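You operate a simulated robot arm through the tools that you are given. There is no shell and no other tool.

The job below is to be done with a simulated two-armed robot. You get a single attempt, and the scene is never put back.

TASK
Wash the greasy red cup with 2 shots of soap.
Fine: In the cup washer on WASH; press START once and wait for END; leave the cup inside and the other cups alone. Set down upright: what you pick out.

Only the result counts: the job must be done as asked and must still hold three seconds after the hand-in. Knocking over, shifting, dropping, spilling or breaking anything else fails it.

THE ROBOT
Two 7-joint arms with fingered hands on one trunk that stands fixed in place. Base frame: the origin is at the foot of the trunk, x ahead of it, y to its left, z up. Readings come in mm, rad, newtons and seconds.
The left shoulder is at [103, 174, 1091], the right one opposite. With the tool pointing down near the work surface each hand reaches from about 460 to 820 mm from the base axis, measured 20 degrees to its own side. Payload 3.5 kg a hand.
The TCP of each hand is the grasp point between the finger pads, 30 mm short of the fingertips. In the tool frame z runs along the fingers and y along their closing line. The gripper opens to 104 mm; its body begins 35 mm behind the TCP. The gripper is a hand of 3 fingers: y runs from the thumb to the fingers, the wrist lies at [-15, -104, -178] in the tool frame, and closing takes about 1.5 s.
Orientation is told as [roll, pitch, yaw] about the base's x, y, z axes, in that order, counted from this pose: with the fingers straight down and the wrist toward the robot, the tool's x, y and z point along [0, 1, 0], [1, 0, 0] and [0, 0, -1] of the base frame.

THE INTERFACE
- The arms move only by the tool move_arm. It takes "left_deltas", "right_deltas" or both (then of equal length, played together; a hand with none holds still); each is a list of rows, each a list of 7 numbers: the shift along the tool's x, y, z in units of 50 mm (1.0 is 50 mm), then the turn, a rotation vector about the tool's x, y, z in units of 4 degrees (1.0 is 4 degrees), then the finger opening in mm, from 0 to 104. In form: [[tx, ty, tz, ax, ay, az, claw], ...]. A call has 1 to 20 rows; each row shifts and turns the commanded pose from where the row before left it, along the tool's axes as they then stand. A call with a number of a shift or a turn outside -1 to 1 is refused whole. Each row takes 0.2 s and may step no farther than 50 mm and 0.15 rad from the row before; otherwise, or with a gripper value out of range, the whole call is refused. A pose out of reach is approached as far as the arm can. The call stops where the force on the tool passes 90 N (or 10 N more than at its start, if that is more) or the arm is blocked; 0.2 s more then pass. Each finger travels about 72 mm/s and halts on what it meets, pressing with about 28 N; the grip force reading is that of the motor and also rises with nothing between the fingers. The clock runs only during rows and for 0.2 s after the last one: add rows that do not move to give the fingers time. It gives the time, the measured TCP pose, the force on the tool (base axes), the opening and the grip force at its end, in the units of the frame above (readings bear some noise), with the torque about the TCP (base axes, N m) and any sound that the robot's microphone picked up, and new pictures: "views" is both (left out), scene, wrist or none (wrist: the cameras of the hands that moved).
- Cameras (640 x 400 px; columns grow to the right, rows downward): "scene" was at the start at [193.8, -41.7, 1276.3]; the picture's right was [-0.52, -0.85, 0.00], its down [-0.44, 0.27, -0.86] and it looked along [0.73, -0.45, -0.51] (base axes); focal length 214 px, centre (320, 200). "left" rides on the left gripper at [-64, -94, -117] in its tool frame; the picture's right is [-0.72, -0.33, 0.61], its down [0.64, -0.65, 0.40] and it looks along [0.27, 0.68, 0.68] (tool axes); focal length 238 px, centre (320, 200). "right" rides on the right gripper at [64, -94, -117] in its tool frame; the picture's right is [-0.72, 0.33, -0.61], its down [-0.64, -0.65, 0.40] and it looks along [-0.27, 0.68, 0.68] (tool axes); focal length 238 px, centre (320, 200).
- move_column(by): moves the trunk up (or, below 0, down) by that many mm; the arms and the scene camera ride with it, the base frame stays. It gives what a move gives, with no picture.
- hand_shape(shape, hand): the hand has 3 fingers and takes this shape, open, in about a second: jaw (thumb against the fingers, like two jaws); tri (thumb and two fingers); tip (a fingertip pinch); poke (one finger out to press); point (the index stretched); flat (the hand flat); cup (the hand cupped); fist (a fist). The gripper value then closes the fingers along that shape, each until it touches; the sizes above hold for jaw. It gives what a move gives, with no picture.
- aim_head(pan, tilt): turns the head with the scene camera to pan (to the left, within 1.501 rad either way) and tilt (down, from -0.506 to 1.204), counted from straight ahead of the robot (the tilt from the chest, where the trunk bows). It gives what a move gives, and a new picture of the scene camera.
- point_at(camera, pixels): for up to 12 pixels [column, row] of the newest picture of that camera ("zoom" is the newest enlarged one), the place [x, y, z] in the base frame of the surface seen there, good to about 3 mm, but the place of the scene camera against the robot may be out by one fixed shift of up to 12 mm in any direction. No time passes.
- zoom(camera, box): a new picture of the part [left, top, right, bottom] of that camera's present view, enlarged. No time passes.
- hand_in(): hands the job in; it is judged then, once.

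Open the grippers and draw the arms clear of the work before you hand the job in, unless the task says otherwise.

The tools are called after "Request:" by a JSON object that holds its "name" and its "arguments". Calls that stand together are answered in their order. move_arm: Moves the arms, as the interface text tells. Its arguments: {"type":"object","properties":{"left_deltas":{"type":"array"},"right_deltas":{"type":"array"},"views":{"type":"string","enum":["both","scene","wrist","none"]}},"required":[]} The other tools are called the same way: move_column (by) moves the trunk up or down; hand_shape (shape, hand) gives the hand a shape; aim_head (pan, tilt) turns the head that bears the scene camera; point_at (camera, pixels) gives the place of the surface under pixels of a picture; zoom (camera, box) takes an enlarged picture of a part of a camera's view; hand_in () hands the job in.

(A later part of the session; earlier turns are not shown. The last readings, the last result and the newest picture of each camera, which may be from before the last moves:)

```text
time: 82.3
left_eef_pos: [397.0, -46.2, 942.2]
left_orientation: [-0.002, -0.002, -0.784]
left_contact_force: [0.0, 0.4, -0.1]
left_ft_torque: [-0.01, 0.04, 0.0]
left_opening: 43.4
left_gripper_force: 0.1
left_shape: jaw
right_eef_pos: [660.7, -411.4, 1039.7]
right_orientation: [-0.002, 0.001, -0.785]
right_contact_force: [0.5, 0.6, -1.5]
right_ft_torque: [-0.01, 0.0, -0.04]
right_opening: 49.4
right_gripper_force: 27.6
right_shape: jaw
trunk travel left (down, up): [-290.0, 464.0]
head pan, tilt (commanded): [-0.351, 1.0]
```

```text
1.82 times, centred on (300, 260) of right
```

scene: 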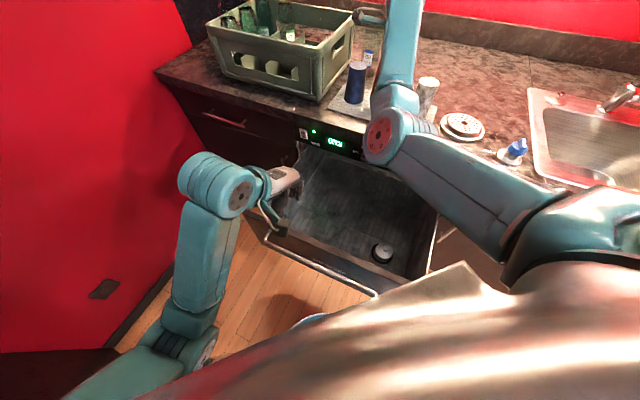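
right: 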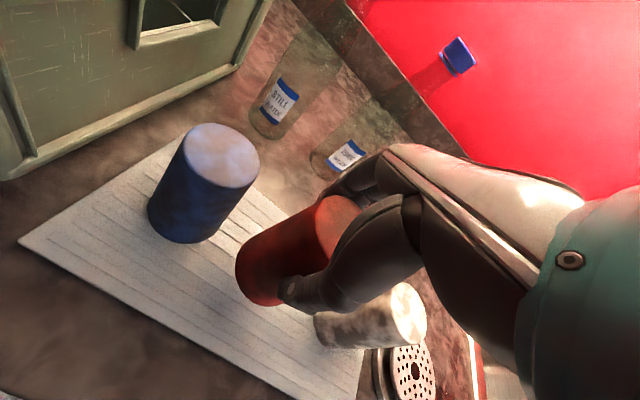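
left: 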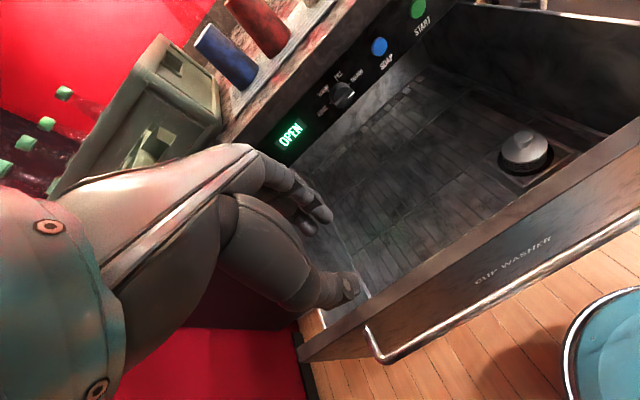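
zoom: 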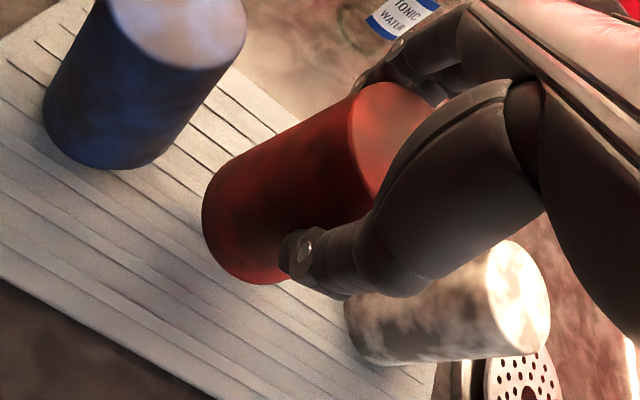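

The cup is lifted cleanly. I raise it 70 mm more, carry it back over the counter edge to above the drawer (u≈520), and shift the left hand further left out of the way.

Request:
{"name": "move_arm", "arguments": {"right_deltas": [[0, 0, -0.47, 0, 0, 0, 30], [0, 0, -0.47, 0, 0, 0, 30], [0, 0, -0.47, 0, 0, 0, 30], [0, -0.3, 0, 0, 0, 0, 30], [0, -0.6, 0, 0, 0, 0, 30], [-0.03, -0.6, 0, 0, 0, 0, 30], [-0.03, -0.6, 0, 0, 0, 0, 30], [-0.03, -0.6, 0, 0, 0, 0, 30], [-0.03, -0.6, 0, 0, 0, 0, 30], [-0.03, -0.6, 0, 0, 0, 0, 30], [-0.03, -0.6, 0, 0, 0, 0, 30], [0, -0.4, 0, 0, 0, 0, 30], [0, 0, 0, 0, 0, 0, 30]], "left_deltas": [[0.2, 0, 0, 0, 0, 0, 44], [0.2, 0, 0, 0, 0, 0, 44], [0.2, 0, 0, 0, 0, 0, 44], [0.2, 0, 0, 0, 0, 0, 44], [0.2, 0, 0, 0, 0, 0, 44], [0.2, 0, 0, 0, 0, 0, 44], [0.2, 0, 0, 0, 0, 0, 44], [0.2, 0, 0, 0, 0, 0, 44], [0.2, 0, 0, 0, 0, 0, 44], [0.2, 0, 0, 0, 0, 0, 44], [0, 0, 0, 0, 0, 0, 44], [0, 0, 0, 0, 0, 0, 44], [0, 0, 0, 0, 0, 0, 44]]}}

```text
time: 85.1
left_eef_pos: [466.7, 26.3, 941.8]
left_orientation: [-0.005, -0.002, -0.784]
left_contact_force: [0.8, 0.1, 0.0]
left_ft_torque: [0.0, -0.03, 0.03]
left_opening: 43.7
left_gripper_force: 0.2
left_shape: jaw
right_eef_pos: [508.0, -270.6, 1100.8]
right_orientation: [0.0, -0.002, -0.784]
right_contact_force: [-0.4, -0.1, -1.3]
right_ft_torque: [-0.02, 0.02, 0.0]
right_opening: 49.5
right_gripper_force: 27.7
right_shape: jaw
right hand out of reach, approached as far as the arm can: row 11, 12
trunk travel left (down, up): [-290.0, 464.0]
head pan, tilt (commanded): [-0.351, 1.0]
```

scene: 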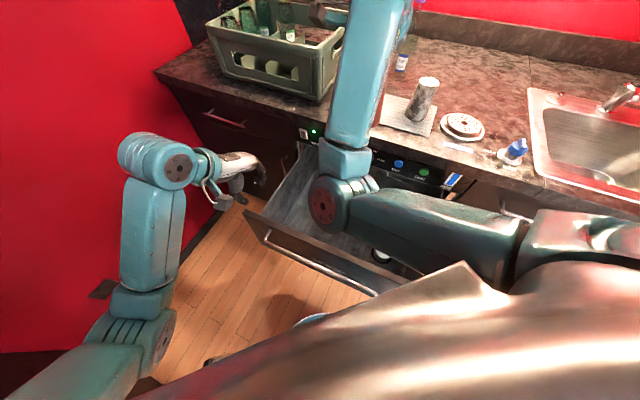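
right: 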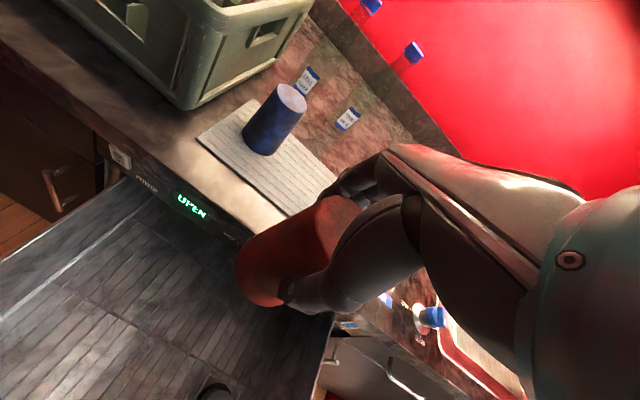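
left: 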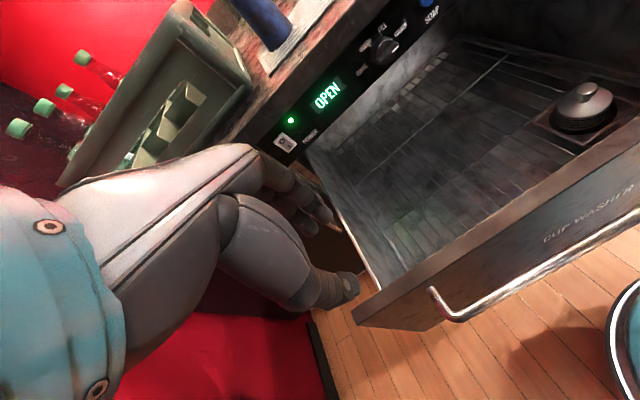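

The cup hangs above the drawer at u≈551 (the arm stopped at its near limit there). I descend straight down 150 mm and check the position.

Request:
{"name": "move_arm", "arguments": {"right_deltas": [[0, 0, 0.5, 0, 0, 0, 30], [0, 0, 0.5, 0, 0, 0, 30], [0, 0, 0.5, 0, 0, 0, 30], [0, 0, 0.5, 0, 0, 0, 30], [0, 0, 0.5, 0, 0, 0, 30], [0, 0, 0.5, 0, 0, 0, 30], [0, 0, 0, 0, 0, 0, 30]]}}

```text
time: 86.9
left_eef_pos: [467.2, 26.3, 939.5]
left_orientation: [-0.004, -0.002, -0.784]
left_contact_force: [0.2, 0.4, -0.5]
left_ft_torque: [-0.04, -0.01, 0.03]
left_opening: 43.8
left_gripper_force: 0.2
left_shape: jaw
right_eef_pos: [530.8, -288.4, 1004.0]
right_orientation: [0.064, -0.101, -0.813]
right_contact_force: [0.5, -0.1, -0.8]
right_ft_torque: [0.01, -0.01, 0.01]
right_opening: 49.3
right_gripper_force: 27.6
right_shape: jaw
trunk travel left (down, up): [-290.0, 464.0]
head pan, tilt (commanded): [-0.351, 1.0]
stopped in row 7 (right hand): the arm was blocked; the commanded pose is now the measured one
```

scene: 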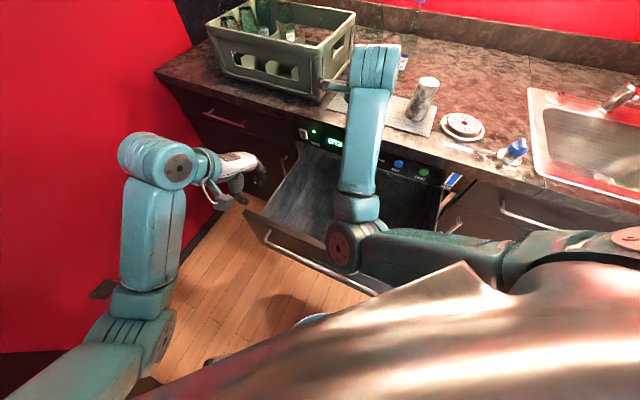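
right: 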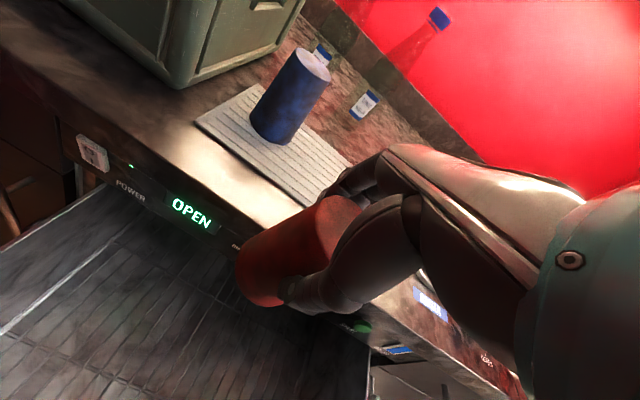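

The right arm was blocked; its elbow hangs low near the drawer front. I measure the elbow and the drawer edge.

Request:
{"name": "point_at", "arguments": {"camera": "scene", "pixels": [[345, 248], [335, 260], [355, 210], [365, 130], [375, 60], [440, 240], [300, 245], [255, 222], [330, 270], [410, 265]]}}

```text
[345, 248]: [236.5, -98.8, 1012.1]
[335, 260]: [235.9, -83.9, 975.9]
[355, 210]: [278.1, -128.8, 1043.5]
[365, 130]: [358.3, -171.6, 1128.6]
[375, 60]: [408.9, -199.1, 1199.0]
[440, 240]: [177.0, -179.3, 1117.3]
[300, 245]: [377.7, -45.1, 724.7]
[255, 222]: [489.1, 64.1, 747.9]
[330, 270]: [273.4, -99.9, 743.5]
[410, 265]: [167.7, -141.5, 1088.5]
```

The block is a wrist-flexion limit because the elbow hangs inward. I go back up, level the cup, and turn the hand about the vertical (yaw toward +45°), so the arm approaches from the right with the elbow outside.

Request:
{"name": "move_arm", "arguments": {"right_deltas": [[0, 0.1, -0.5, 0, 0, 0, 30], [0, 0, -0.5, 0.72, -0.44, -0.18, 30], [0, 0, -0.5, 0.72, -0.44, -0.18, 30], [0, 0, -0.5, 0, 0, 0, 30], [0, 0, 0, 0, 0, -1, 30], [0, 0, 0, 0, 0, -1, 30], [0, 0, 0, 0, 0, -1, 30], [0, 0, 0, 0, 0, -1, 30], [0, 0, 0, 0, 0, -1, 30], [0, 0, 0, 0, 0, -1, 30], [0, 0, 0, 0, 0, -1, 30], [0, 0, 0, 0, 0, -1, 30], [0, 0, 0, 0, 0, -1, 30], [0, 0, 0, 0, 0, -1, 30], [0, 0, 0, 0, 0, -1, 30], [0, 0, 0, 0, 0, -1, 30]]}}

```text
time: 90.3
left_eef_pos: [467.6, 26.4, 940.0]
left_orientation: [-0.004, -0.003, -0.782]
left_contact_force: [0.1, 0.3, -0.8]
left_ft_torque: [-0.02, 0.02, 0.0]
left_opening: 43.3
left_gripper_force: 0.1
left_shape: jaw
right_eef_pos: [538.9, -290.4, 1097.6]
right_orientation: [0.006, 0.002, 0.059]
right_contact_force: [-0.5, 0.0, -0.8]
right_ft_torque: [0.03, 0.0, 0.02]
right_opening: 49.3
right_gripper_force: 27.4
right_shape: jaw
right hand out of reach, approached as far as the arm can: row 14, 15, 16
trunk travel left (down, up): [-290.0, 464.0]
head pan, tilt (commanded): [-0.351, 1.0]
```

scene: 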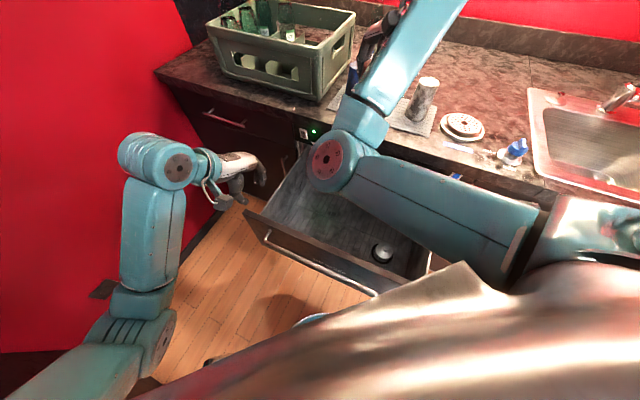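
right: 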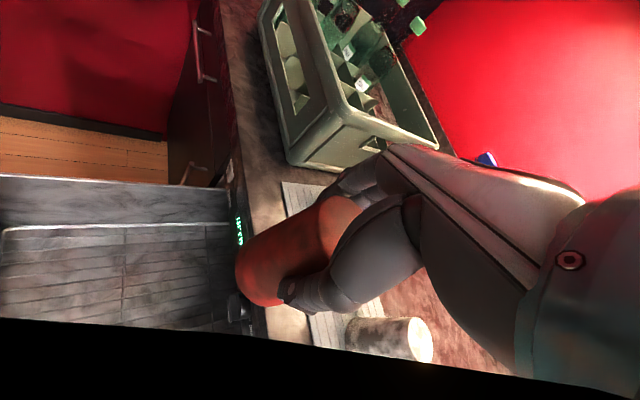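

The elbow stays inside, so I'll use the trunk instead: bring the arm deep below the shoulder while over the counter, retract, then lower the trunk. First, raise the cup to z≈1150 and move it forward over the counter.

Request:
{"name": "move_arm", "arguments": {"right_deltas": [[0, 0, -0.5, 0, 0, 0, 30], [0, 0, -0.5, 0, 0, 0, 30], [-0.4, 0.4, 0, 0, 0, 0, 30], [-0.4, 0.4, 0, 0, 0, 0, 30], [-0.4, 0.4, 0, 0, 0, 0, 30], [-0.4, 0.4, 0, 0, 0, 0, 30], [0, 0, 0, 0, 0, 0, 30]]}}

```text
time: 91.9
left_eef_pos: [466.7, 26.1, 940.3]
left_orientation: [-0.003, -0.003, -0.784]
left_contact_force: [-0.3, 0.0, 0.1]
left_ft_torque: [0.0, 0.01, 0.01]
left_opening: 43.4
left_gripper_force: 0.0
left_shape: jaw
right_eef_pos: [632.6, -371.9, 1144.4]
right_orientation: [0.005, 0.004, 0.058]
right_contact_force: [0.0, -1.4, -1.5]
right_ft_torque: [0.0, 0.03, 0.02]
right_opening: 49.1
right_gripper_force: 27.7
right_shape: jaw
right hand out of reach, approached as far as the arm can: row 1, 2
trunk travel left (down, up): [-290.0, 464.0]
head pan, tilt (commanded): [-0.351, 1.0]
```

scene: 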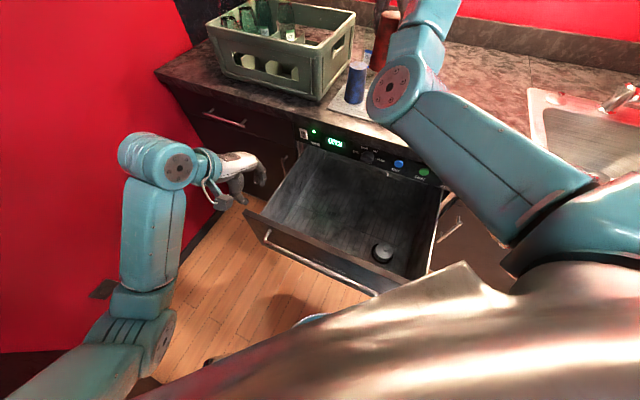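
right: 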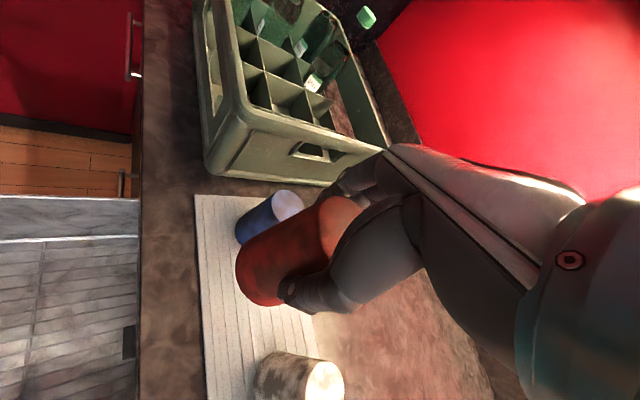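

The cup is over the mat area at z≈1144 (bottom ≈1058, clear of the blue cup). I raise the trunk 150 mm, then lower the hand by the same amount while retracting a little.

Request:
{"name": "move_column", "arguments": {"by": 150}}

Request:
{"name": "move_arm", "arguments": {"right_deltas": [[0, 0, 0.4, 0, 0, 0, 30], [0, 0, 0.4, 0, 0, 0, 30], [0, 0, 0.4, 0, 0, 0, 30], [0, 0, 0.4, 0, 0, 0, 30], [0, 0, 0.4, 0, 0, 0, 30], [0, 0, 0.4, 0, 0, 0, 30], [0, 0, 0.4, 0, 0, 0, 30], [0, 0, 0, 0, 0, 0, 30]]}}

```text
time: 93.7
left_eef_pos: [466.8, 25.2, 1090.0]
left_orientation: [-0.004, 0.0, -0.783]
left_contact_force: [-0.6, 0.8, 0.5]
left_ft_torque: [0.0, -0.03, 0.03]
left_opening: 43.5
left_gripper_force: 0.1
left_shape: jaw
right_eef_pos: [633.5, -371.7, 1293.3]
right_orientation: [0.006, 0.004, 0.058]
right_contact_force: [0.3, 1.0, -1.6]
right_ft_torque: [-0.01, -0.01, 0.02]
right_opening: 49.0
right_gripper_force: 28.1
right_shape: jaw
trunk travel left (down, up): [-440.0, 314.0]
head pan, tilt (commanded): [-0.351, 1.0]
```

```text
time: 95.5
left_eef_pos: [467.1, 25.3, 1090.9]
left_orientation: [-0.004, -0.002, -0.783]
left_contact_force: [0.3, 0.2, 0.5]
left_ft_torque: [-0.01, -0.03, 0.02]
left_opening: 43.7
left_gripper_force: 0.0
left_shape: jaw
right_eef_pos: [633.2, -371.3, 1153.9]
right_orientation: [0.006, 0.002, 0.059]
right_contact_force: [0.6, -0.2, -1.4]
right_ft_torque: [-0.02, -0.04, 0.01]
right_opening: 49.0
right_gripper_force: 28.1
right_shape: jaw
trunk travel left (down, up): [-440.0, 314.0]
head pan, tilt (commanded): [-0.351, 1.0]
```

scene: 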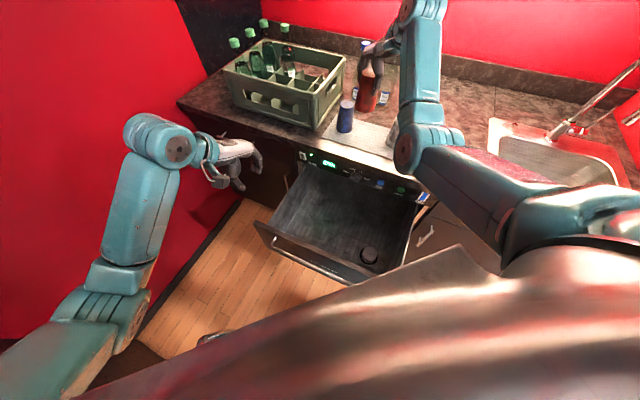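
right: 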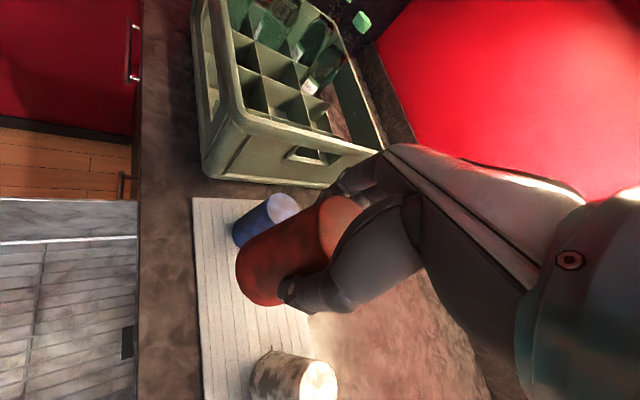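

This works smoothly. I repeat: trunk up 150 mm, hand down 150 mm.

Request:
{"name": "move_column", "arguments": {"by": 150}}

Request:
{"name": "move_arm", "arguments": {"right_deltas": [[0, 0, 0.4, 0, 0, 0, 30], [0, 0, 0.4, 0, 0, 0, 30], [0, 0, 0.4, 0, 0, 0, 30], [0, 0, 0.4, 0, 0, 0, 30], [0, 0, 0.4, 0, 0, 0, 30], [0, 0, 0.4, 0, 0, 0, 30], [0, 0, 0.4, 0, 0, 0, 30], [0.2, -0.2, 0.2, 0, 0, 0, 30], [0.2, -0.2, 0, 0, 0, 0, 30], [0.2, -0.2, 0, 0, 0, 0, 30], [0, 0, 0, 0, 0, 0, 30]]}}

```text
time: 97.2
left_eef_pos: [467.4, 26.5, 1240.3]
left_orientation: [-0.004, 0.0, -0.782]
left_contact_force: [-0.2, 0.1, 0.1]
left_ft_torque: [-0.02, 0.01, -0.01]
left_opening: 43.6
left_gripper_force: 0.0
left_shape: jaw
right_eef_pos: [632.8, -371.4, 1303.5]
right_orientation: [0.006, 0.002, 0.059]
right_contact_force: [0.5, -0.6, -2.4]
right_ft_torque: [-0.01, -0.01, -0.02]
right_opening: 49.2
right_gripper_force: 28.0
right_shape: jaw
trunk travel left (down, up): [-590.0, 164.0]
head pan, tilt (commanded): [-0.351, 1.0]
```

```text
time: 99.6
left_eef_pos: [467.2, 25.9, 1240.8]
left_orientation: [-0.003, -0.001, -0.785]
left_contact_force: [0.0, -0.8, -0.8]
left_ft_torque: [0.0, 0.01, -0.01]
left_opening: 43.8
left_gripper_force: 0.0
left_shape: jaw
right_eef_pos: [600.3, -341.6, 1155.3]
right_orientation: [0.005, 0.003, 0.059]
right_contact_force: [-0.1, -0.2, -2.1]
right_ft_torque: [0.0, -0.01, 0.01]
right_opening: 49.0
right_gripper_force: 28.7
right_shape: jaw
trunk travel left (down, up): [-590.0, 164.0]
head pan, tilt (commanded): [-0.351, 1.0]
```

scene: 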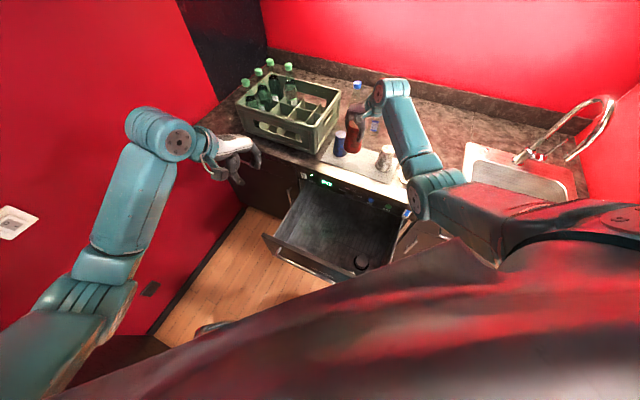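
right: 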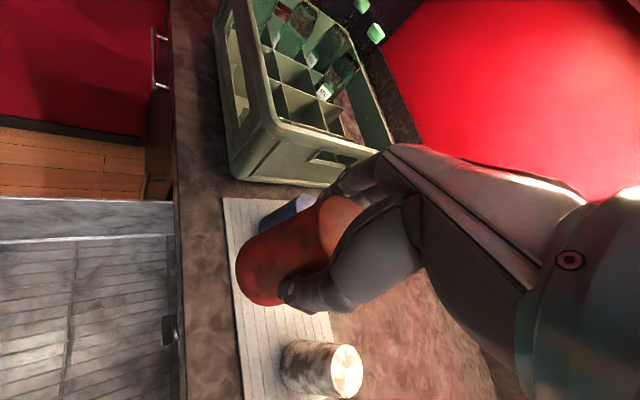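

Good. One more trunk raise of 130 mm with the hand lowered the same, then retract to above the drawer (u≈520).

Request:
{"name": "move_column", "arguments": {"by": 130}}

Request:
{"name": "move_arm", "arguments": {"right_deltas": [[0.2, -0.2, 0.4, 0, 0, 0, 30], [0.2, -0.2, 0.4, 0, 0, 0, 30], [0.1, -0.2, 0.4, 0, 0, 0, 30], [0, 0, 0.4, 0, 0, 0, 30], [0, 0, 0.4, 0, 0, 0, 30], [0, 0, 0.4, 0, 0, 0, 30], [0, 0, 0.3, 0, 0, 0, 30], [0.26, -0.34, 0, 0, 0, 0, 30], [0.26, -0.34, 0, 0, 0, 0, 30], [0.26, -0.34, 0, 0, 0, 0, 30], [0.26, -0.34, 0, 0, 0, 0, 30], [0.26, -0.34, 0, 0, 0, 0, 30], [0, 0, 0, 0, 0, 0, 30]]}}

```text
time: 101.2
left_eef_pos: [467.1, 25.7, 1370.1]
left_orientation: [-0.004, -0.003, -0.783]
left_contact_force: [0.2, 0.5, 0.0]
left_ft_torque: [-0.01, 0.01, 0.0]
left_opening: 43.8
left_gripper_force: 0.0
left_shape: jaw
right_eef_pos: [601.8, -341.5, 1284.8]
right_orientation: [0.005, 0.005, 0.057]
right_contact_force: [-0.1, -1.0, -1.4]
right_ft_torque: [0.0, 0.01, 0.0]
right_opening: 49.0
right_gripper_force: 28.0
right_shape: jaw
trunk travel left (down, up): [-720.0, 34.0]
head pan, tilt (commanded): [-0.351, 1.0]
```

```text
time: 104.0
left_eef_pos: [468.1, 25.2, 1370.4]
left_orientation: [-0.002, -0.001, -0.783]
left_contact_force: [0.0, 0.5, -0.5]
left_ft_torque: [-0.02, 0.01, -0.03]
left_opening: 43.7
left_gripper_force: 0.1
left_shape: jaw
right_eef_pos: [480.9, -258.6, 1150.2]
right_orientation: [0.005, 0.004, 0.058]
right_contact_force: [0.1, 0.0, -1.9]
right_ft_torque: [0.03, 0.0, 0.0]
right_opening: 48.9
right_gripper_force: 28.4
right_shape: jaw
trunk travel left (down, up): [-720.0, 34.0]
head pan, tilt (commanded): [-0.351, 1.0]
```

scene: 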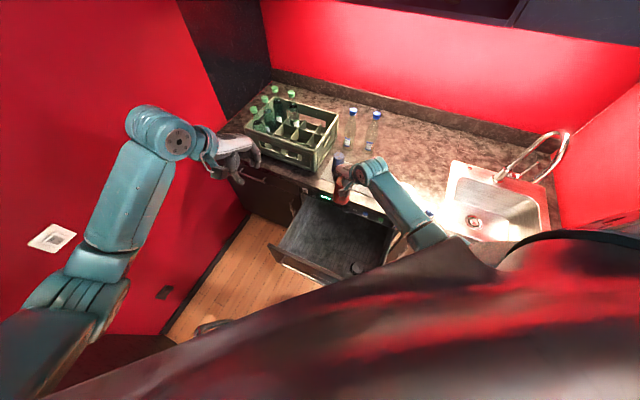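
right: 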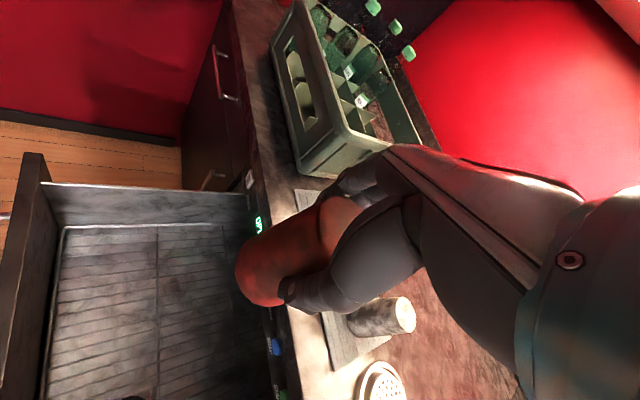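

The cup is directly above the open drawer at (481,-259). Before lowering the trunk I check where the right elbow and forearm are.

Request:
{"name": "point_at", "arguments": {"camera": "scene", "pixels": [[430, 235], [415, 225], [395, 200], [380, 180], [352, 168], [345, 190], [440, 240], [230, 165], [190, 140]]}}

Request:
{"name": "aim_head", "arguments": {"pan": -0.6, "tilt": 1.2}}

```text
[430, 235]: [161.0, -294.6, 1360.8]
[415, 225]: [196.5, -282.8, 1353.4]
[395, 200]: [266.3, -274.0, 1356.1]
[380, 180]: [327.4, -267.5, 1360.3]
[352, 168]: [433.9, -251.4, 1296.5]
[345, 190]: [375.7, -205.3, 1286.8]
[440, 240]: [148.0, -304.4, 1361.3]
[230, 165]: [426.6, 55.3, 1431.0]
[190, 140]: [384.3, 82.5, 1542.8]
```

```text
time: 104.8
left_eef_pos: [466.8, 25.6, 1371.1]
left_orientation: [-0.003, -0.002, -0.783]
left_contact_force: [0.8, 0.8, 0.2]
left_ft_torque: [-0.03, -0.01, -0.01]
left_opening: 43.5
left_gripper_force: 0.1
left_shape: jaw
right_eef_pos: [481.6, -258.1, 1151.7]
right_orientation: [0.005, 0.001, 0.058]
right_contact_force: [-0.2, -0.3, -1.1]
right_ft_torque: [-0.01, 0.03, 0.01]
right_opening: 48.9
right_gripper_force: 28.2
right_shape: jaw
trunk travel left (down, up): [-720.0, 34.0]
head pan, tilt (commanded): [-0.6, 1.201]
```

scene: 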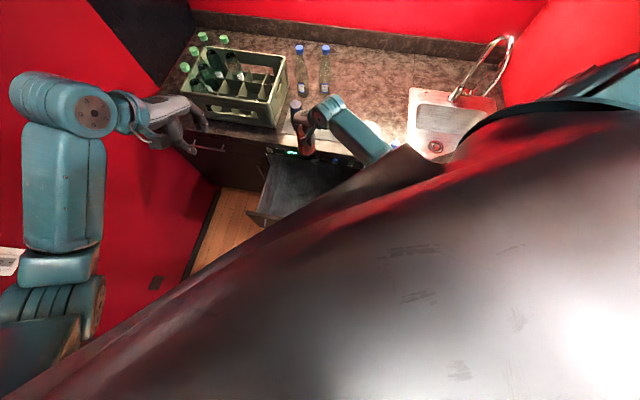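

The elbow now lies right-behind at about (150,-300,1310), which is good. I lower the trunk by 430 mm in two steps, bringing the cup into the drawer opening while keeping the elbow above the drawer front.

Request:
{"name": "move_column", "arguments": {"by": -300}}

Request:
{"name": "aim_head", "arguments": {"pan": -0.6, "tilt": 1.0}}

```text
time: 107.8
left_eef_pos: [467.2, 26.2, 1070.6]
left_orientation: [-0.002, -0.003, -0.783]
left_contact_force: [0.6, -0.2, 0.0]
left_ft_torque: [-0.02, 0.0, -0.03]
left_opening: 43.7
left_gripper_force: 0.1
left_shape: jaw
right_eef_pos: [480.2, -258.2, 851.0]
right_orientation: [0.006, 0.002, 0.058]
right_contact_force: [0.3, 0.1, -2.1]
right_ft_torque: [0.0, -0.02, 0.0]
right_opening: 49.1
right_gripper_force: 28.0
right_shape: jaw
trunk travel left (down, up): [-420.0, 334.0]
head pan, tilt (commanded): [-0.6, 1.201]
```

```text
time: 108.5
left_eef_pos: [466.7, 26.1, 1068.9]
left_orientation: [-0.004, -0.002, -0.783]
left_contact_force: [-1.0, -0.3, 0.3]
left_ft_torque: [0.03, -0.01, -0.02]
left_opening: 43.7
left_gripper_force: 0.0
left_shape: jaw
right_eef_pos: [480.6, -258.8, 850.0]
right_orientation: [0.005, 0.001, 0.057]
right_contact_force: [0.0, 0.1, -1.4]
right_ft_torque: [0.01, 0.0, 0.0]
right_opening: 48.8
right_gripper_force: 28.1
right_shape: jaw
trunk travel left (down, up): [-420.0, 334.0]
head pan, tilt (commanded): [-0.6, 1.0]
```

scene: 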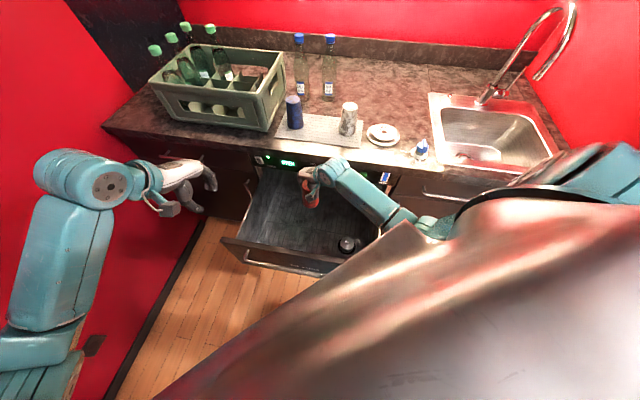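

The cup is now just over the drawer with clear space around it. I lower another 130 mm.

Request:
{"name": "move_column", "arguments": {"by": -130}}

Request:
{"name": "zoom", "arguments": {"camera": "scene", "box": [220, 130, 440, 280]}}

Request:
{"name": "zoom", "arguments": {"camera": "right", "box": [0, 0, 640, 400]}}

```text
time: 110.1
left_eef_pos: [465.8, 26.2, 940.8]
left_orientation: [-0.004, -0.002, -0.783]
left_contact_force: [0.6, -0.6, -0.1]
left_ft_torque: [0.01, 0.01, 0.0]
left_opening: 43.5
left_gripper_force: 0.1
left_shape: jaw
right_eef_pos: [480.6, -258.3, 721.7]
right_orientation: [0.007, 0.001, 0.057]
right_contact_force: [-0.4, -0.3, -0.9]
right_ft_torque: [0.0, 0.01, -0.01]
right_opening: 49.0
right_gripper_force: 28.1
right_shape: jaw
trunk travel left (down, up): [-290.0, 464.0]
head pan, tilt (commanded): [-0.6, 1.0]
```

```text
2.67 times, centred on (330, 205) of scene
```

zoom: 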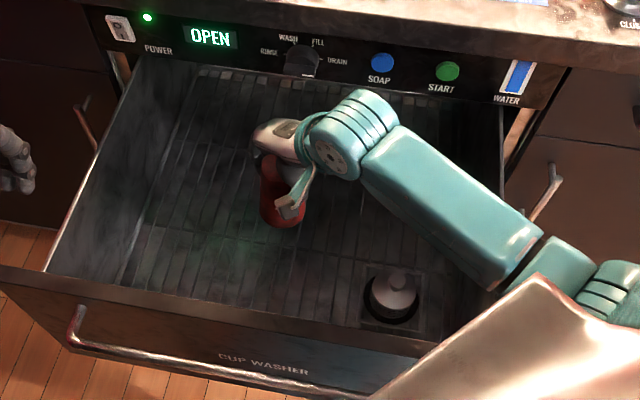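

```text
1.00 times, centred on (320, 200) of right (not enlarged: the box is as wide or as high as the picture)
```

zoom: 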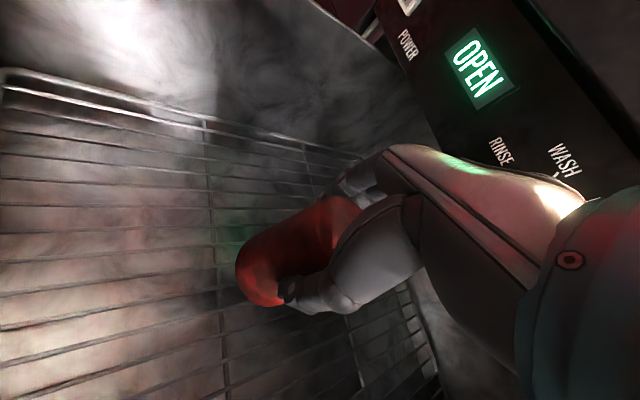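

The cup is inside the drawer, above the free part of the rack. I measure the rack below and then lower by 80 mm.

Request:
{"name": "point_at", "arguments": {"camera": "zoom", "pixels": [[150, 190], [100, 245], [200, 330], [215, 270], [60, 190], [330, 330], [150, 193], [250, 290]]}}

Request:
{"name": "move_arm", "arguments": {"right_deltas": [[0, 0, 0.3, 0, 0, 0, 30], [0, 0, 0.3, 0, 0, 0, 30], [0, 0, 0.3, 0, 0, 0, 30], [0, 0, 0.3, 0, 0, 0, 30], [0, 0, 0.2, 0, 0, 0, 30], [0, 0, 0, 0, 0, 0, 30]]}}

```text
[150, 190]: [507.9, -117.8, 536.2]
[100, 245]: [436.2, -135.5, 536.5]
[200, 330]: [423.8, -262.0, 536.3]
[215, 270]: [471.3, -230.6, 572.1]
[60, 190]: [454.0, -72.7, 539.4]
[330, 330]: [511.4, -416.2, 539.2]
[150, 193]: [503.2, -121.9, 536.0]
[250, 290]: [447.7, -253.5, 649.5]
```

```text
time: 111.5
left_eef_pos: [464.1, 26.8, 941.2]
left_orientation: [0.0, -0.007, -0.784]
left_contact_force: [0.7, -0.8, 0.3]
left_ft_torque: [-0.03, -0.01, 0.0]
left_opening: 43.5
left_gripper_force: 0.1
left_shape: jaw
right_eef_pos: [484.2, -257.6, 657.3]
right_orientation: [0.002, -0.013, 0.058]
right_contact_force: [-3.4, -6.5, 41.6]
right_ft_torque: [-0.24, 0.32, -0.16]
right_opening: 50.5
right_gripper_force: 28.7
right_shape: jaw
trunk travel left (down, up): [-290.0, 464.0]
head pan, tilt (commanded): [-0.6, 1.0]
```

scene: 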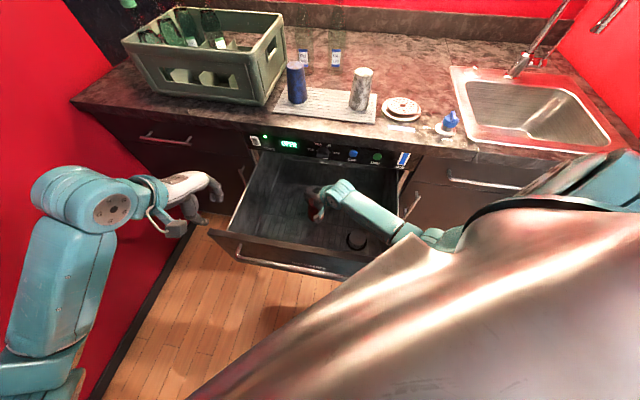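
right: 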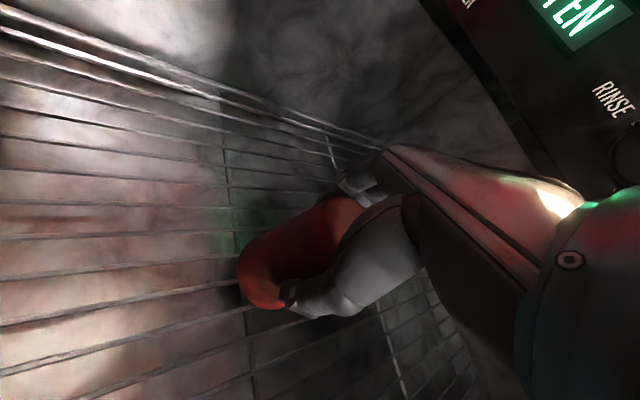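

The cup touched the rack at TCP z≈657 (41 N up; the rack wires are at z≈572). I relieve the pressure by raising 5 mm, then open slowly.

Request:
{"name": "move_arm", "arguments": {"right_deltas": [[0, 0, -0.1, 0, 0, 0, 30], [0, 0, 0, 0, 0, 0, 30]], "views": "wrist"}}

Request:
{"name": "zoom", "arguments": {"camera": "right", "box": [180, 150, 420, 370]}}

```text
time: 112.1
left_eef_pos: [465.8, 26.2, 942.1]
left_orientation: [-0.004, -0.003, -0.782]
left_contact_force: [-0.5, -0.4, -0.7]
left_ft_torque: [0.01, 0.0, 0.0]
left_opening: 43.8
left_gripper_force: 0.0
left_shape: jaw
right_eef_pos: [481.4, -256.7, 657.7]
right_orientation: [0.007, -0.003, 0.059]
right_contact_force: [0.8, 0.8, 26.7]
right_ft_torque: [-0.02, -0.01, -0.09]
right_opening: 50.5
right_gripper_force: 27.5
right_shape: jaw
trunk travel left (down, up): [-290.0, 464.0]
head pan, tilt (commanded): [-0.6, 1.0]
```

right: 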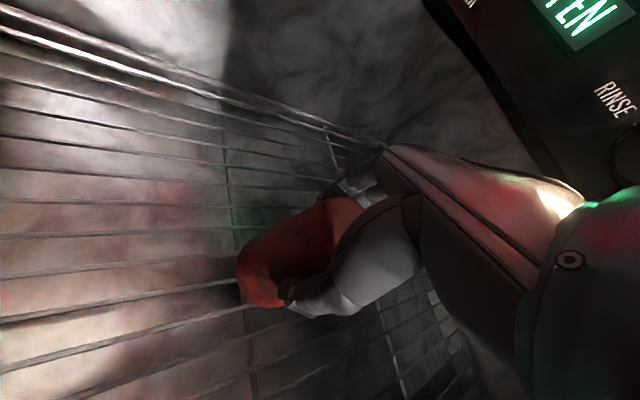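

```text
1.82 times, centred on (300, 260) of right
```

zoom: 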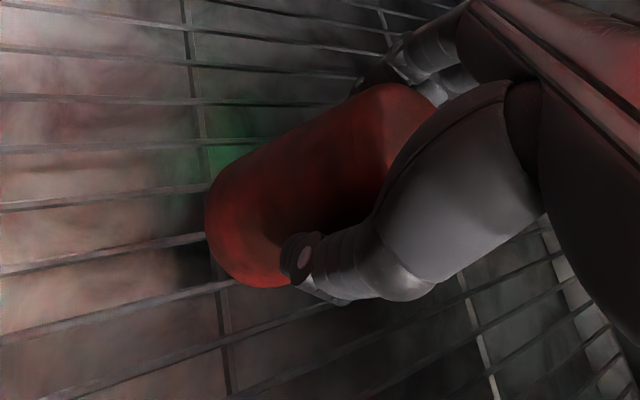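

Still about 27 N of load. I raise 2 mm more and then open the fingers gradually.

Request:
{"name": "move_arm", "arguments": {"right_deltas": [[0, 0, -0.06, 0, 0, 0, 30], [0, 0, 0, 0, 0, 0, 48], [0, 0, 0, 0, 0, 0, 54], [0, 0, 0, 0, 0, 0, 60], [0, 0, 0, 0, 0, 0, 68], [0, 0, 0, 0, 0, 0, 76], [0, 0, 0, 0, 0, 0, 84], [0, 0, 0, 0, 0, 0, 92], [0, 0, 0, 0, 0, 0, 98], [0, 0, 0, 0, 0, 0, 98]], "views": "both"}}

Request:
{"name": "zoom", "arguments": {"camera": "right", "box": [180, 150, 420, 370]}}

```text
time: 114.3
left_eef_pos: [467.1, 25.6, 941.4]
left_orientation: [-0.004, -0.001, -0.784]
left_contact_force: [0.8, -0.6, 1.0]
left_ft_torque: [0.01, 0.04, 0.01]
left_opening: 43.8
left_gripper_force: 0.1
left_shape: jaw
right_eef_pos: [480.0, -258.3, 658.1]
right_orientation: [0.006, 0.004, 0.057]
right_contact_force: [-0.1, -0.5, 0.1]
right_ft_torque: [0.0, 0.01, 0.0]
right_opening: 97.7
right_gripper_force: 0.0
right_shape: jaw
trunk travel left (down, up): [-290.0, 464.0]
head pan, tilt (commanded): [-0.6, 1.0]
```

scene: 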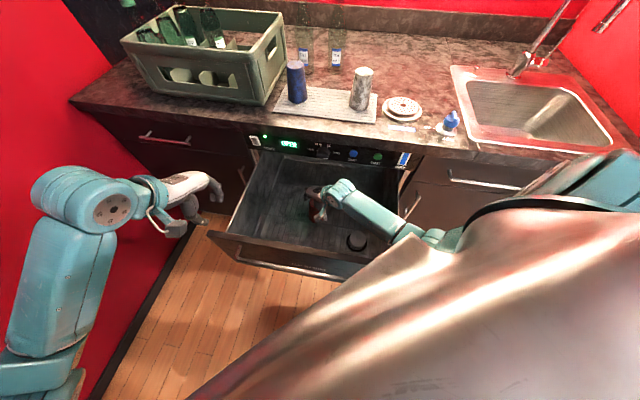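
right: 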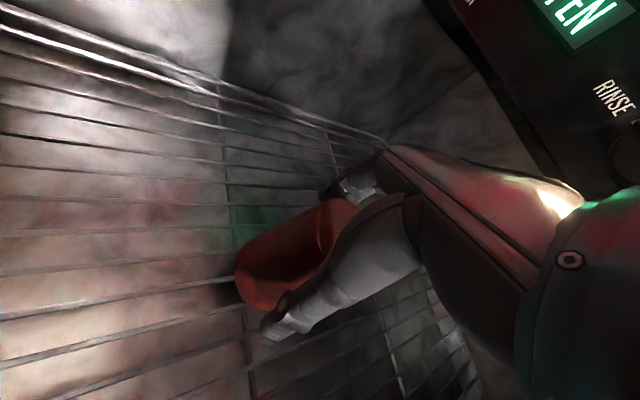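

```text
1.82 times, centred on (300, 260) of right
```

zoom: 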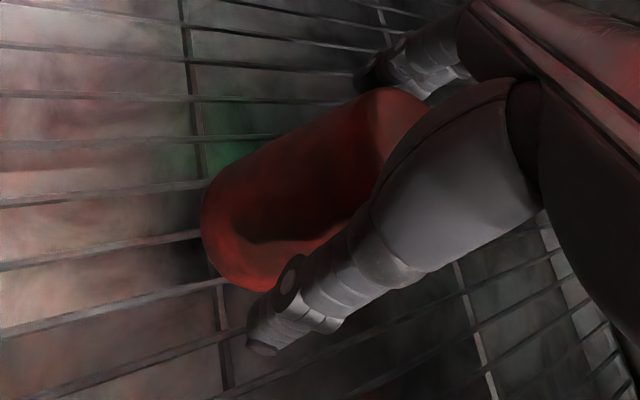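

The cup is released and standing. I raise the open hand straight up by 130 mm to clear the cup.

Request:
{"name": "move_arm", "arguments": {"right_deltas": [[0, 0, -0.2, 0, 0, 0, 98], [0, 0, -0.4, 0, 0, 0, 98], [0, 0, -0.5, 0, 0, 0, 98], [0, 0, -0.5, 0, 0, 0, 98], [0, 0, -0.5, 0, 0, 0, 98], [0, 0, -0.5, 0, 0, 0, 98], [0, 0, 0, 0, 0, 0, 98]], "views": "both"}}

Request:
{"name": "zoom", "arguments": {"camera": "right", "box": [160, 150, 420, 370]}}

```text
time: 115.9
left_eef_pos: [467.5, 26.6, 939.5]
left_orientation: [-0.003, -0.001, -0.784]
left_contact_force: [1.0, -0.3, 0.3]
left_ft_torque: [0.05, 0.01, 0.0]
left_opening: 43.4
left_gripper_force: 0.1
left_shape: jaw
right_eef_pos: [481.4, -258.3, 790.2]
right_orientation: [0.004, 0.001, 0.056]
right_contact_force: [0.1, 0.1, 0.9]
right_ft_torque: [0.01, 0.03, 0.0]
right_opening: 97.9
right_gripper_force: 0.2
right_shape: jaw
trunk travel left (down, up): [-290.0, 464.0]
head pan, tilt (commanded): [-0.6, 1.0]
```

scene: 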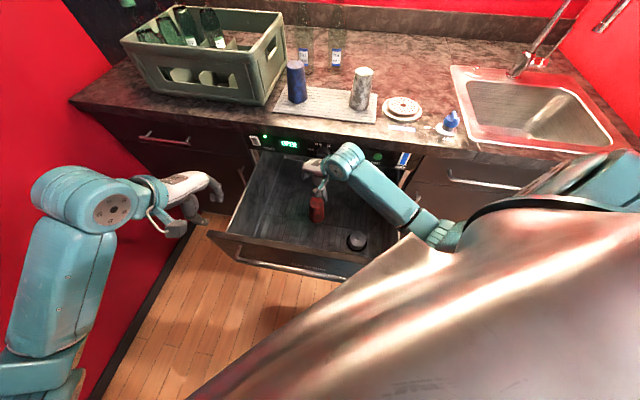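
right: 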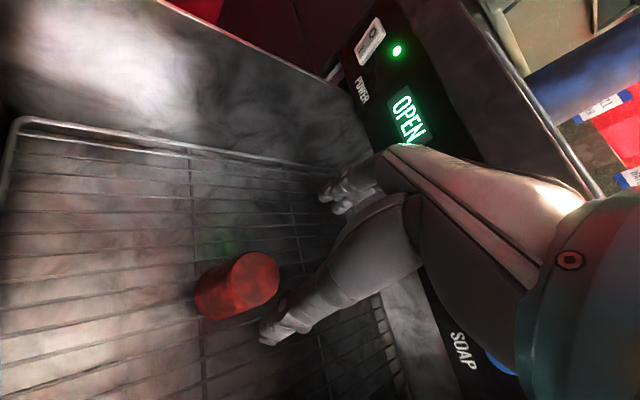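

```text
1.82 times, centred on (290, 260) of right
```

zoom: 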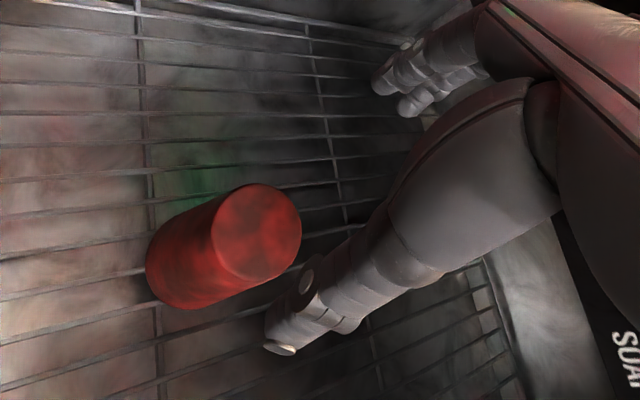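

The red cup stands on the rack. Now I must clear the right hand and close the drawer with the left hand; I raise the trunk by 200 mm first.

Request:
{"name": "move_column", "arguments": {"by": 200}}

Request:
{"name": "move_arm", "arguments": {"right_deltas": [[0, 0, -0.5, 0, 0, 0, 98], [0, 0, -0.5, 0, 0, 0, 98], [-0.3, 0.2, -0.5, 0, 0, 0, 98], [-0.5, 0.2, -0.5, 0, 0, 0, 98], [-0.5, 0.2, -0.5, 0, 0, 0, 98], [-0.5, 0.2, -0.5, 0, 0, 0, 98], [-0.5, 0.2, -0.4, 0, 0, 0, 98], [-0.5, 0.2, -0.4, 0, 0, 0, 98], [-0.5, 0.1, -0.4, 0, 0, 0, 98], [0, 0, 0, 0, 0, 0, 98]], "left_deltas": [[0, 0, 0.4, 0, 0, 0, 20], [0, 0, 0.4, 0, 0, 0, 0], [0, 0, 0.4, 0, 0, 0, 0], [0, 0, 0.4, 0, 0, 0, 0], [0, 0, 0.4, 0, 0, 0, 0], [0, 0, 0.4, 0, 0, 0, 0], [0, 0, 0.4, 0, 0, 0, 0], [0, 0, 0.4, 0, 0, 0, 0], [0, 0, 0.4, 0, 0, 0, 0], [0, 0, 0.4, 0, 0, 0, 0]]}}

```text
time: 118.1
left_eef_pos: [467.2, 25.2, 1139.7]
left_orientation: [-0.004, -0.003, -0.783]
left_contact_force: [0.0, -0.6, 0.2]
left_ft_torque: [-0.01, 0.0, 0.01]
left_opening: 43.7
left_gripper_force: 0.0
left_shape: jaw
right_eef_pos: [480.9, -258.2, 988.0]
right_orientation: [0.005, 0.003, 0.057]
right_contact_force: [-0.4, 0.0, -0.4]
right_ft_torque: [0.0, 0.02, 0.01]
right_opening: 97.7
right_gripper_force: 0.0
right_shape: jaw
trunk travel left (down, up): [-490.0, 264.0]
head pan, tilt (commanded): [-0.6, 1.0]
```

```text
time: 120.3
left_eef_pos: [466.9, 23.1, 941.0]
left_orientation: [0.0, 0.0, -0.783]
left_contact_force: [-0.8, 0.5, -1.1]
left_ft_torque: [-0.03, -0.01, 0.0]
left_opening: 0.1
left_gripper_force: 28.3
left_shape: jaw
right_eef_pos: [554.6, -422.1, 1195.4]
right_orientation: [0.005, 0.001, 0.058]
right_contact_force: [-0.6, -0.2, 0.0]
right_ft_torque: [-0.02, 0.0, 0.01]
right_opening: 97.6
right_gripper_force: 0.0
right_shape: jaw
trunk travel left (down, up): [-490.0, 264.0]
head pan, tilt (commanded): [-0.6, 1.0]
```

scene: 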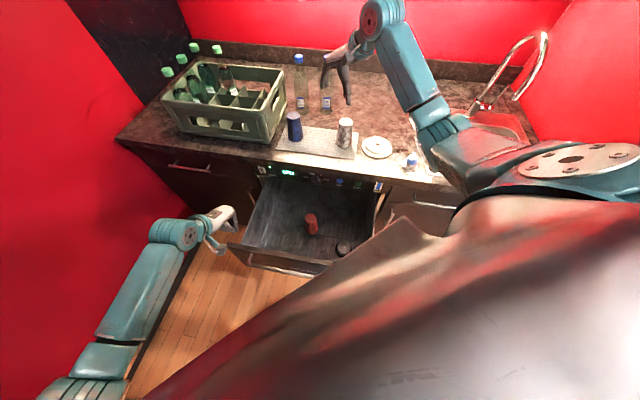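
right: 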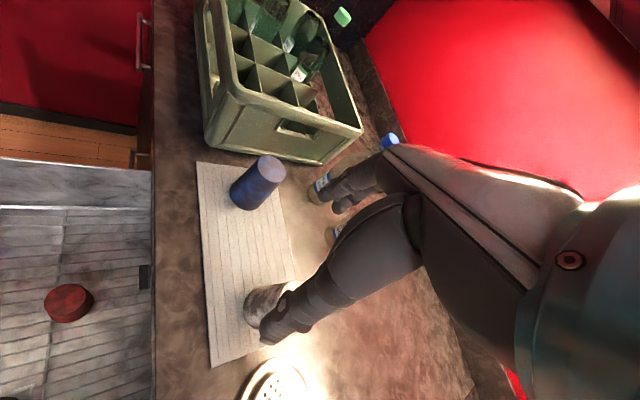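
left: 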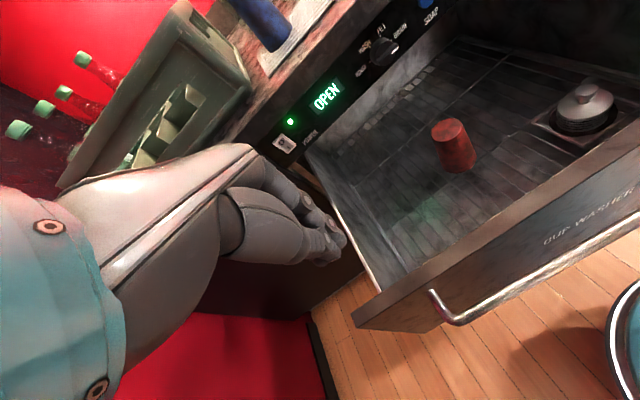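

Both views are clear and the red cup stands free. I move the left closed hand back to in front of the drawer (u≈235) at this height, and raise the right hand a bit more.

Request:
{"name": "move_arm", "arguments": {"left_deltas": [[-0.3, -0.316, 0, 0, 0, 0, 0], [-0.3, -0.316, 0, 0, 0, 0, 0], [-0.3, -0.316, 0, 0, 0, 0, 0], [-0.3, -0.316, 0, 0, 0, 0, 0], [-0.3, -0.316, 0, 0, 0, 0, 0], [0, 0, 0, 0, 0, 0, 0]], "right_deltas": [[0, 0, -0.4, 0, 0, 0, 98], [0, 0, -0.4, 0, 0, 0, 98], [0, 0, -0.4, 0, 0, 0, 98], [0, 0, -0.4, 0, 0, 0, 98], [0, 0, 0, 0, 0, 0, 98], [0, 0, 0, 0, 0, 0, 98]], "views": "scene"}}

```text
time: 121.7
left_eef_pos: [356.2, 27.3, 939.2]
left_orientation: [-0.004, -0.002, -0.783]
left_contact_force: [0.6, -0.6, 0.1]
left_ft_torque: [0.0, 0.02, -0.03]
left_opening: 0.1
left_gripper_force: 28.1
left_shape: jaw
right_eef_pos: [554.8, -420.6, 1276.7]
right_orientation: [0.005, 0.003, 0.058]
right_contact_force: [0.2, 0.0, -0.7]
right_ft_torque: [0.04, 0.0, -0.04]
right_opening: 98.1
right_gripper_force: 0.1
right_shape: jaw
trunk travel left (down, up): [-490.0, 264.0]
head pan, tilt (commanded): [-0.6, 1.0]
```

scene: 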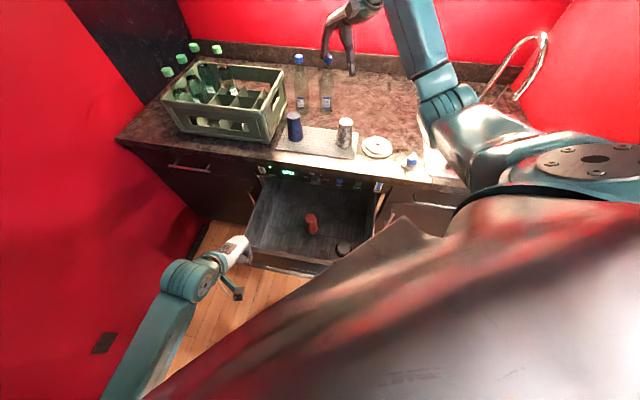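

The left hand is in front of the bar line. I back off 10 mm more for clearance, then lower the trunk by 200 mm.

Request:
{"name": "move_arm", "arguments": {"left_deltas": [[0, -0.2, 0, 0, 0, 0, 0], [0, 0, 0, 0, 0, 0, 0]], "views": "none"}}

Request:
{"name": "move_column", "arguments": {"by": -200}}

Request:
{"name": "zoom", "arguments": {"camera": "left", "box": [0, 0, 640, 400]}}

Request:
{"name": "zoom", "arguments": {"camera": "scene", "box": [0, 0, 640, 400]}}

```text
time: 122.3
left_eef_pos: [349.8, 35.2, 940.4]
left_orientation: [-0.003, 0.0, -0.784]
left_contact_force: [-0.6, 0.3, -0.1]
left_ft_torque: [0.0, 0.0, 0.03]
left_opening: 0.1
left_gripper_force: 28.0
left_shape: jaw
right_eef_pos: [554.8, -421.6, 1275.7]
right_orientation: [0.007, 0.001, 0.059]
right_contact_force: [0.1, 0.7, 0.0]
right_ft_torque: [0.02, 0.03, 0.01]
right_opening: 97.7
right_gripper_force: 0.0
right_shape: jaw
trunk travel left (down, up): [-490.0, 264.0]
head pan, tilt (commanded): [-0.6, 1.0]
```

```text
time: 124.4
left_eef_pos: [350.7, 34.5, 741.2]
left_orientation: [-0.002, -0.002, -0.783]
left_contact_force: [-0.2, -0.6, -0.7]
left_ft_torque: [0.03, -0.01, -0.01]
left_opening: 0.0
left_gripper_force: 28.5
left_shape: jaw
right_eef_pos: [554.8, -421.2, 1078.0]
right_orientation: [0.008, 0.003, 0.058]
right_contact_force: [-0.3, 0.0, 0.8]
right_ft_torque: [-0.04, -0.02, -0.01]
right_opening: 98.0
right_gripper_force: 0.0
right_shape: jaw
trunk travel left (down, up): [-290.0, 464.0]
head pan, tilt (commanded): [-0.6, 1.0]
```

```text
1.00 times, centred on (320, 200) of left (not enlarged: the box is as wide or as high as the picture)
```

zoom: 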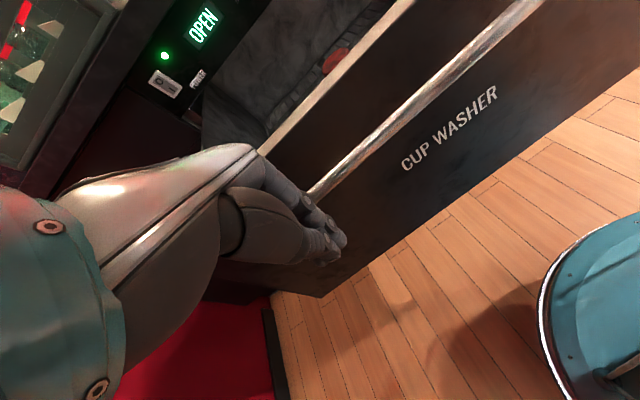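

```text
1.00 times, centred on (320, 200) of scene (not enlarged: the box is as wide or as high as the picture)
```

zoom: 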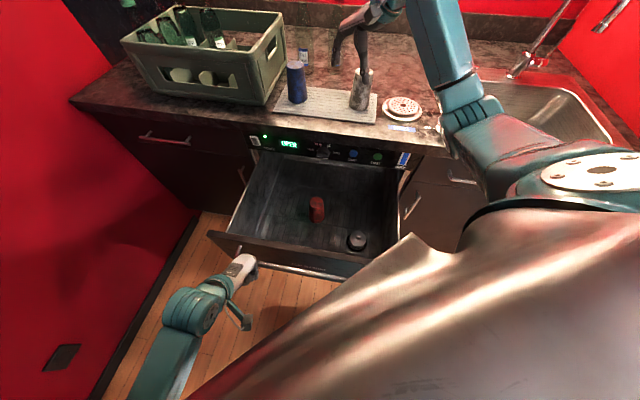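

The closed left hand is behind the bar at the right height. I push gently forward 40 mm in small steps.

Request:
{"name": "move_arm", "arguments": {"left_deltas": [[0, 0.12, 0, 0, 0, 0, 0], [0, 0.12, 0, 0, 0, 0, 0], [0, 0.12, 0, 0, 0, 0, 0], [0, 0.12, 0, 0, 0, 0, 0], [0, 0.12, 0, 0, 0, 0, 0], [0, 0.12, 0, 0, 0, 0, 0], [0, 0.12, 0, 0, 0, 0, 0]]}}

```text
time: 126.0
left_eef_pos: [380.7, 5.0, 741.7]
left_orientation: [-0.003, -0.001, -0.783]
left_contact_force: [-1.0, -1.0, -0.4]
left_ft_torque: [0.01, 0.02, 0.03]
left_opening: 0.1
left_gripper_force: 27.6
left_shape: jaw
right_eef_pos: [556.0, -420.6, 1078.2]
right_orientation: [0.004, 0.003, 0.059]
right_contact_force: [0.1, 0.0, -0.2]
right_ft_torque: [0.01, 0.0, -0.01]
right_opening: 97.8
right_gripper_force: 0.0
right_shape: jaw
trunk travel left (down, up): [-290.0, 464.0]
head pan, tilt (commanded): [-0.6, 1.0]
```

scene: 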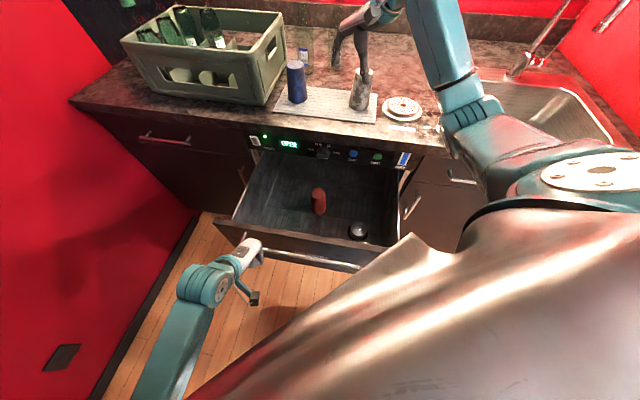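
left: 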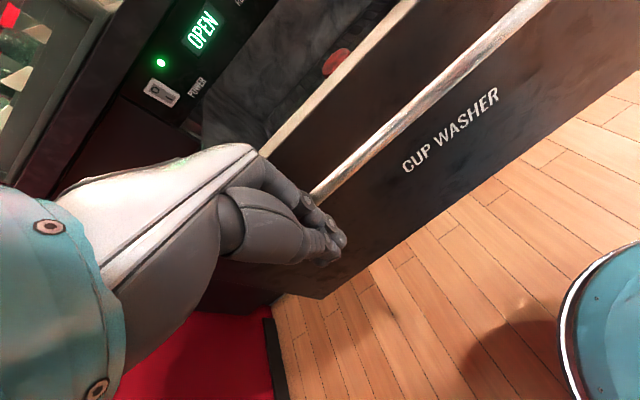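

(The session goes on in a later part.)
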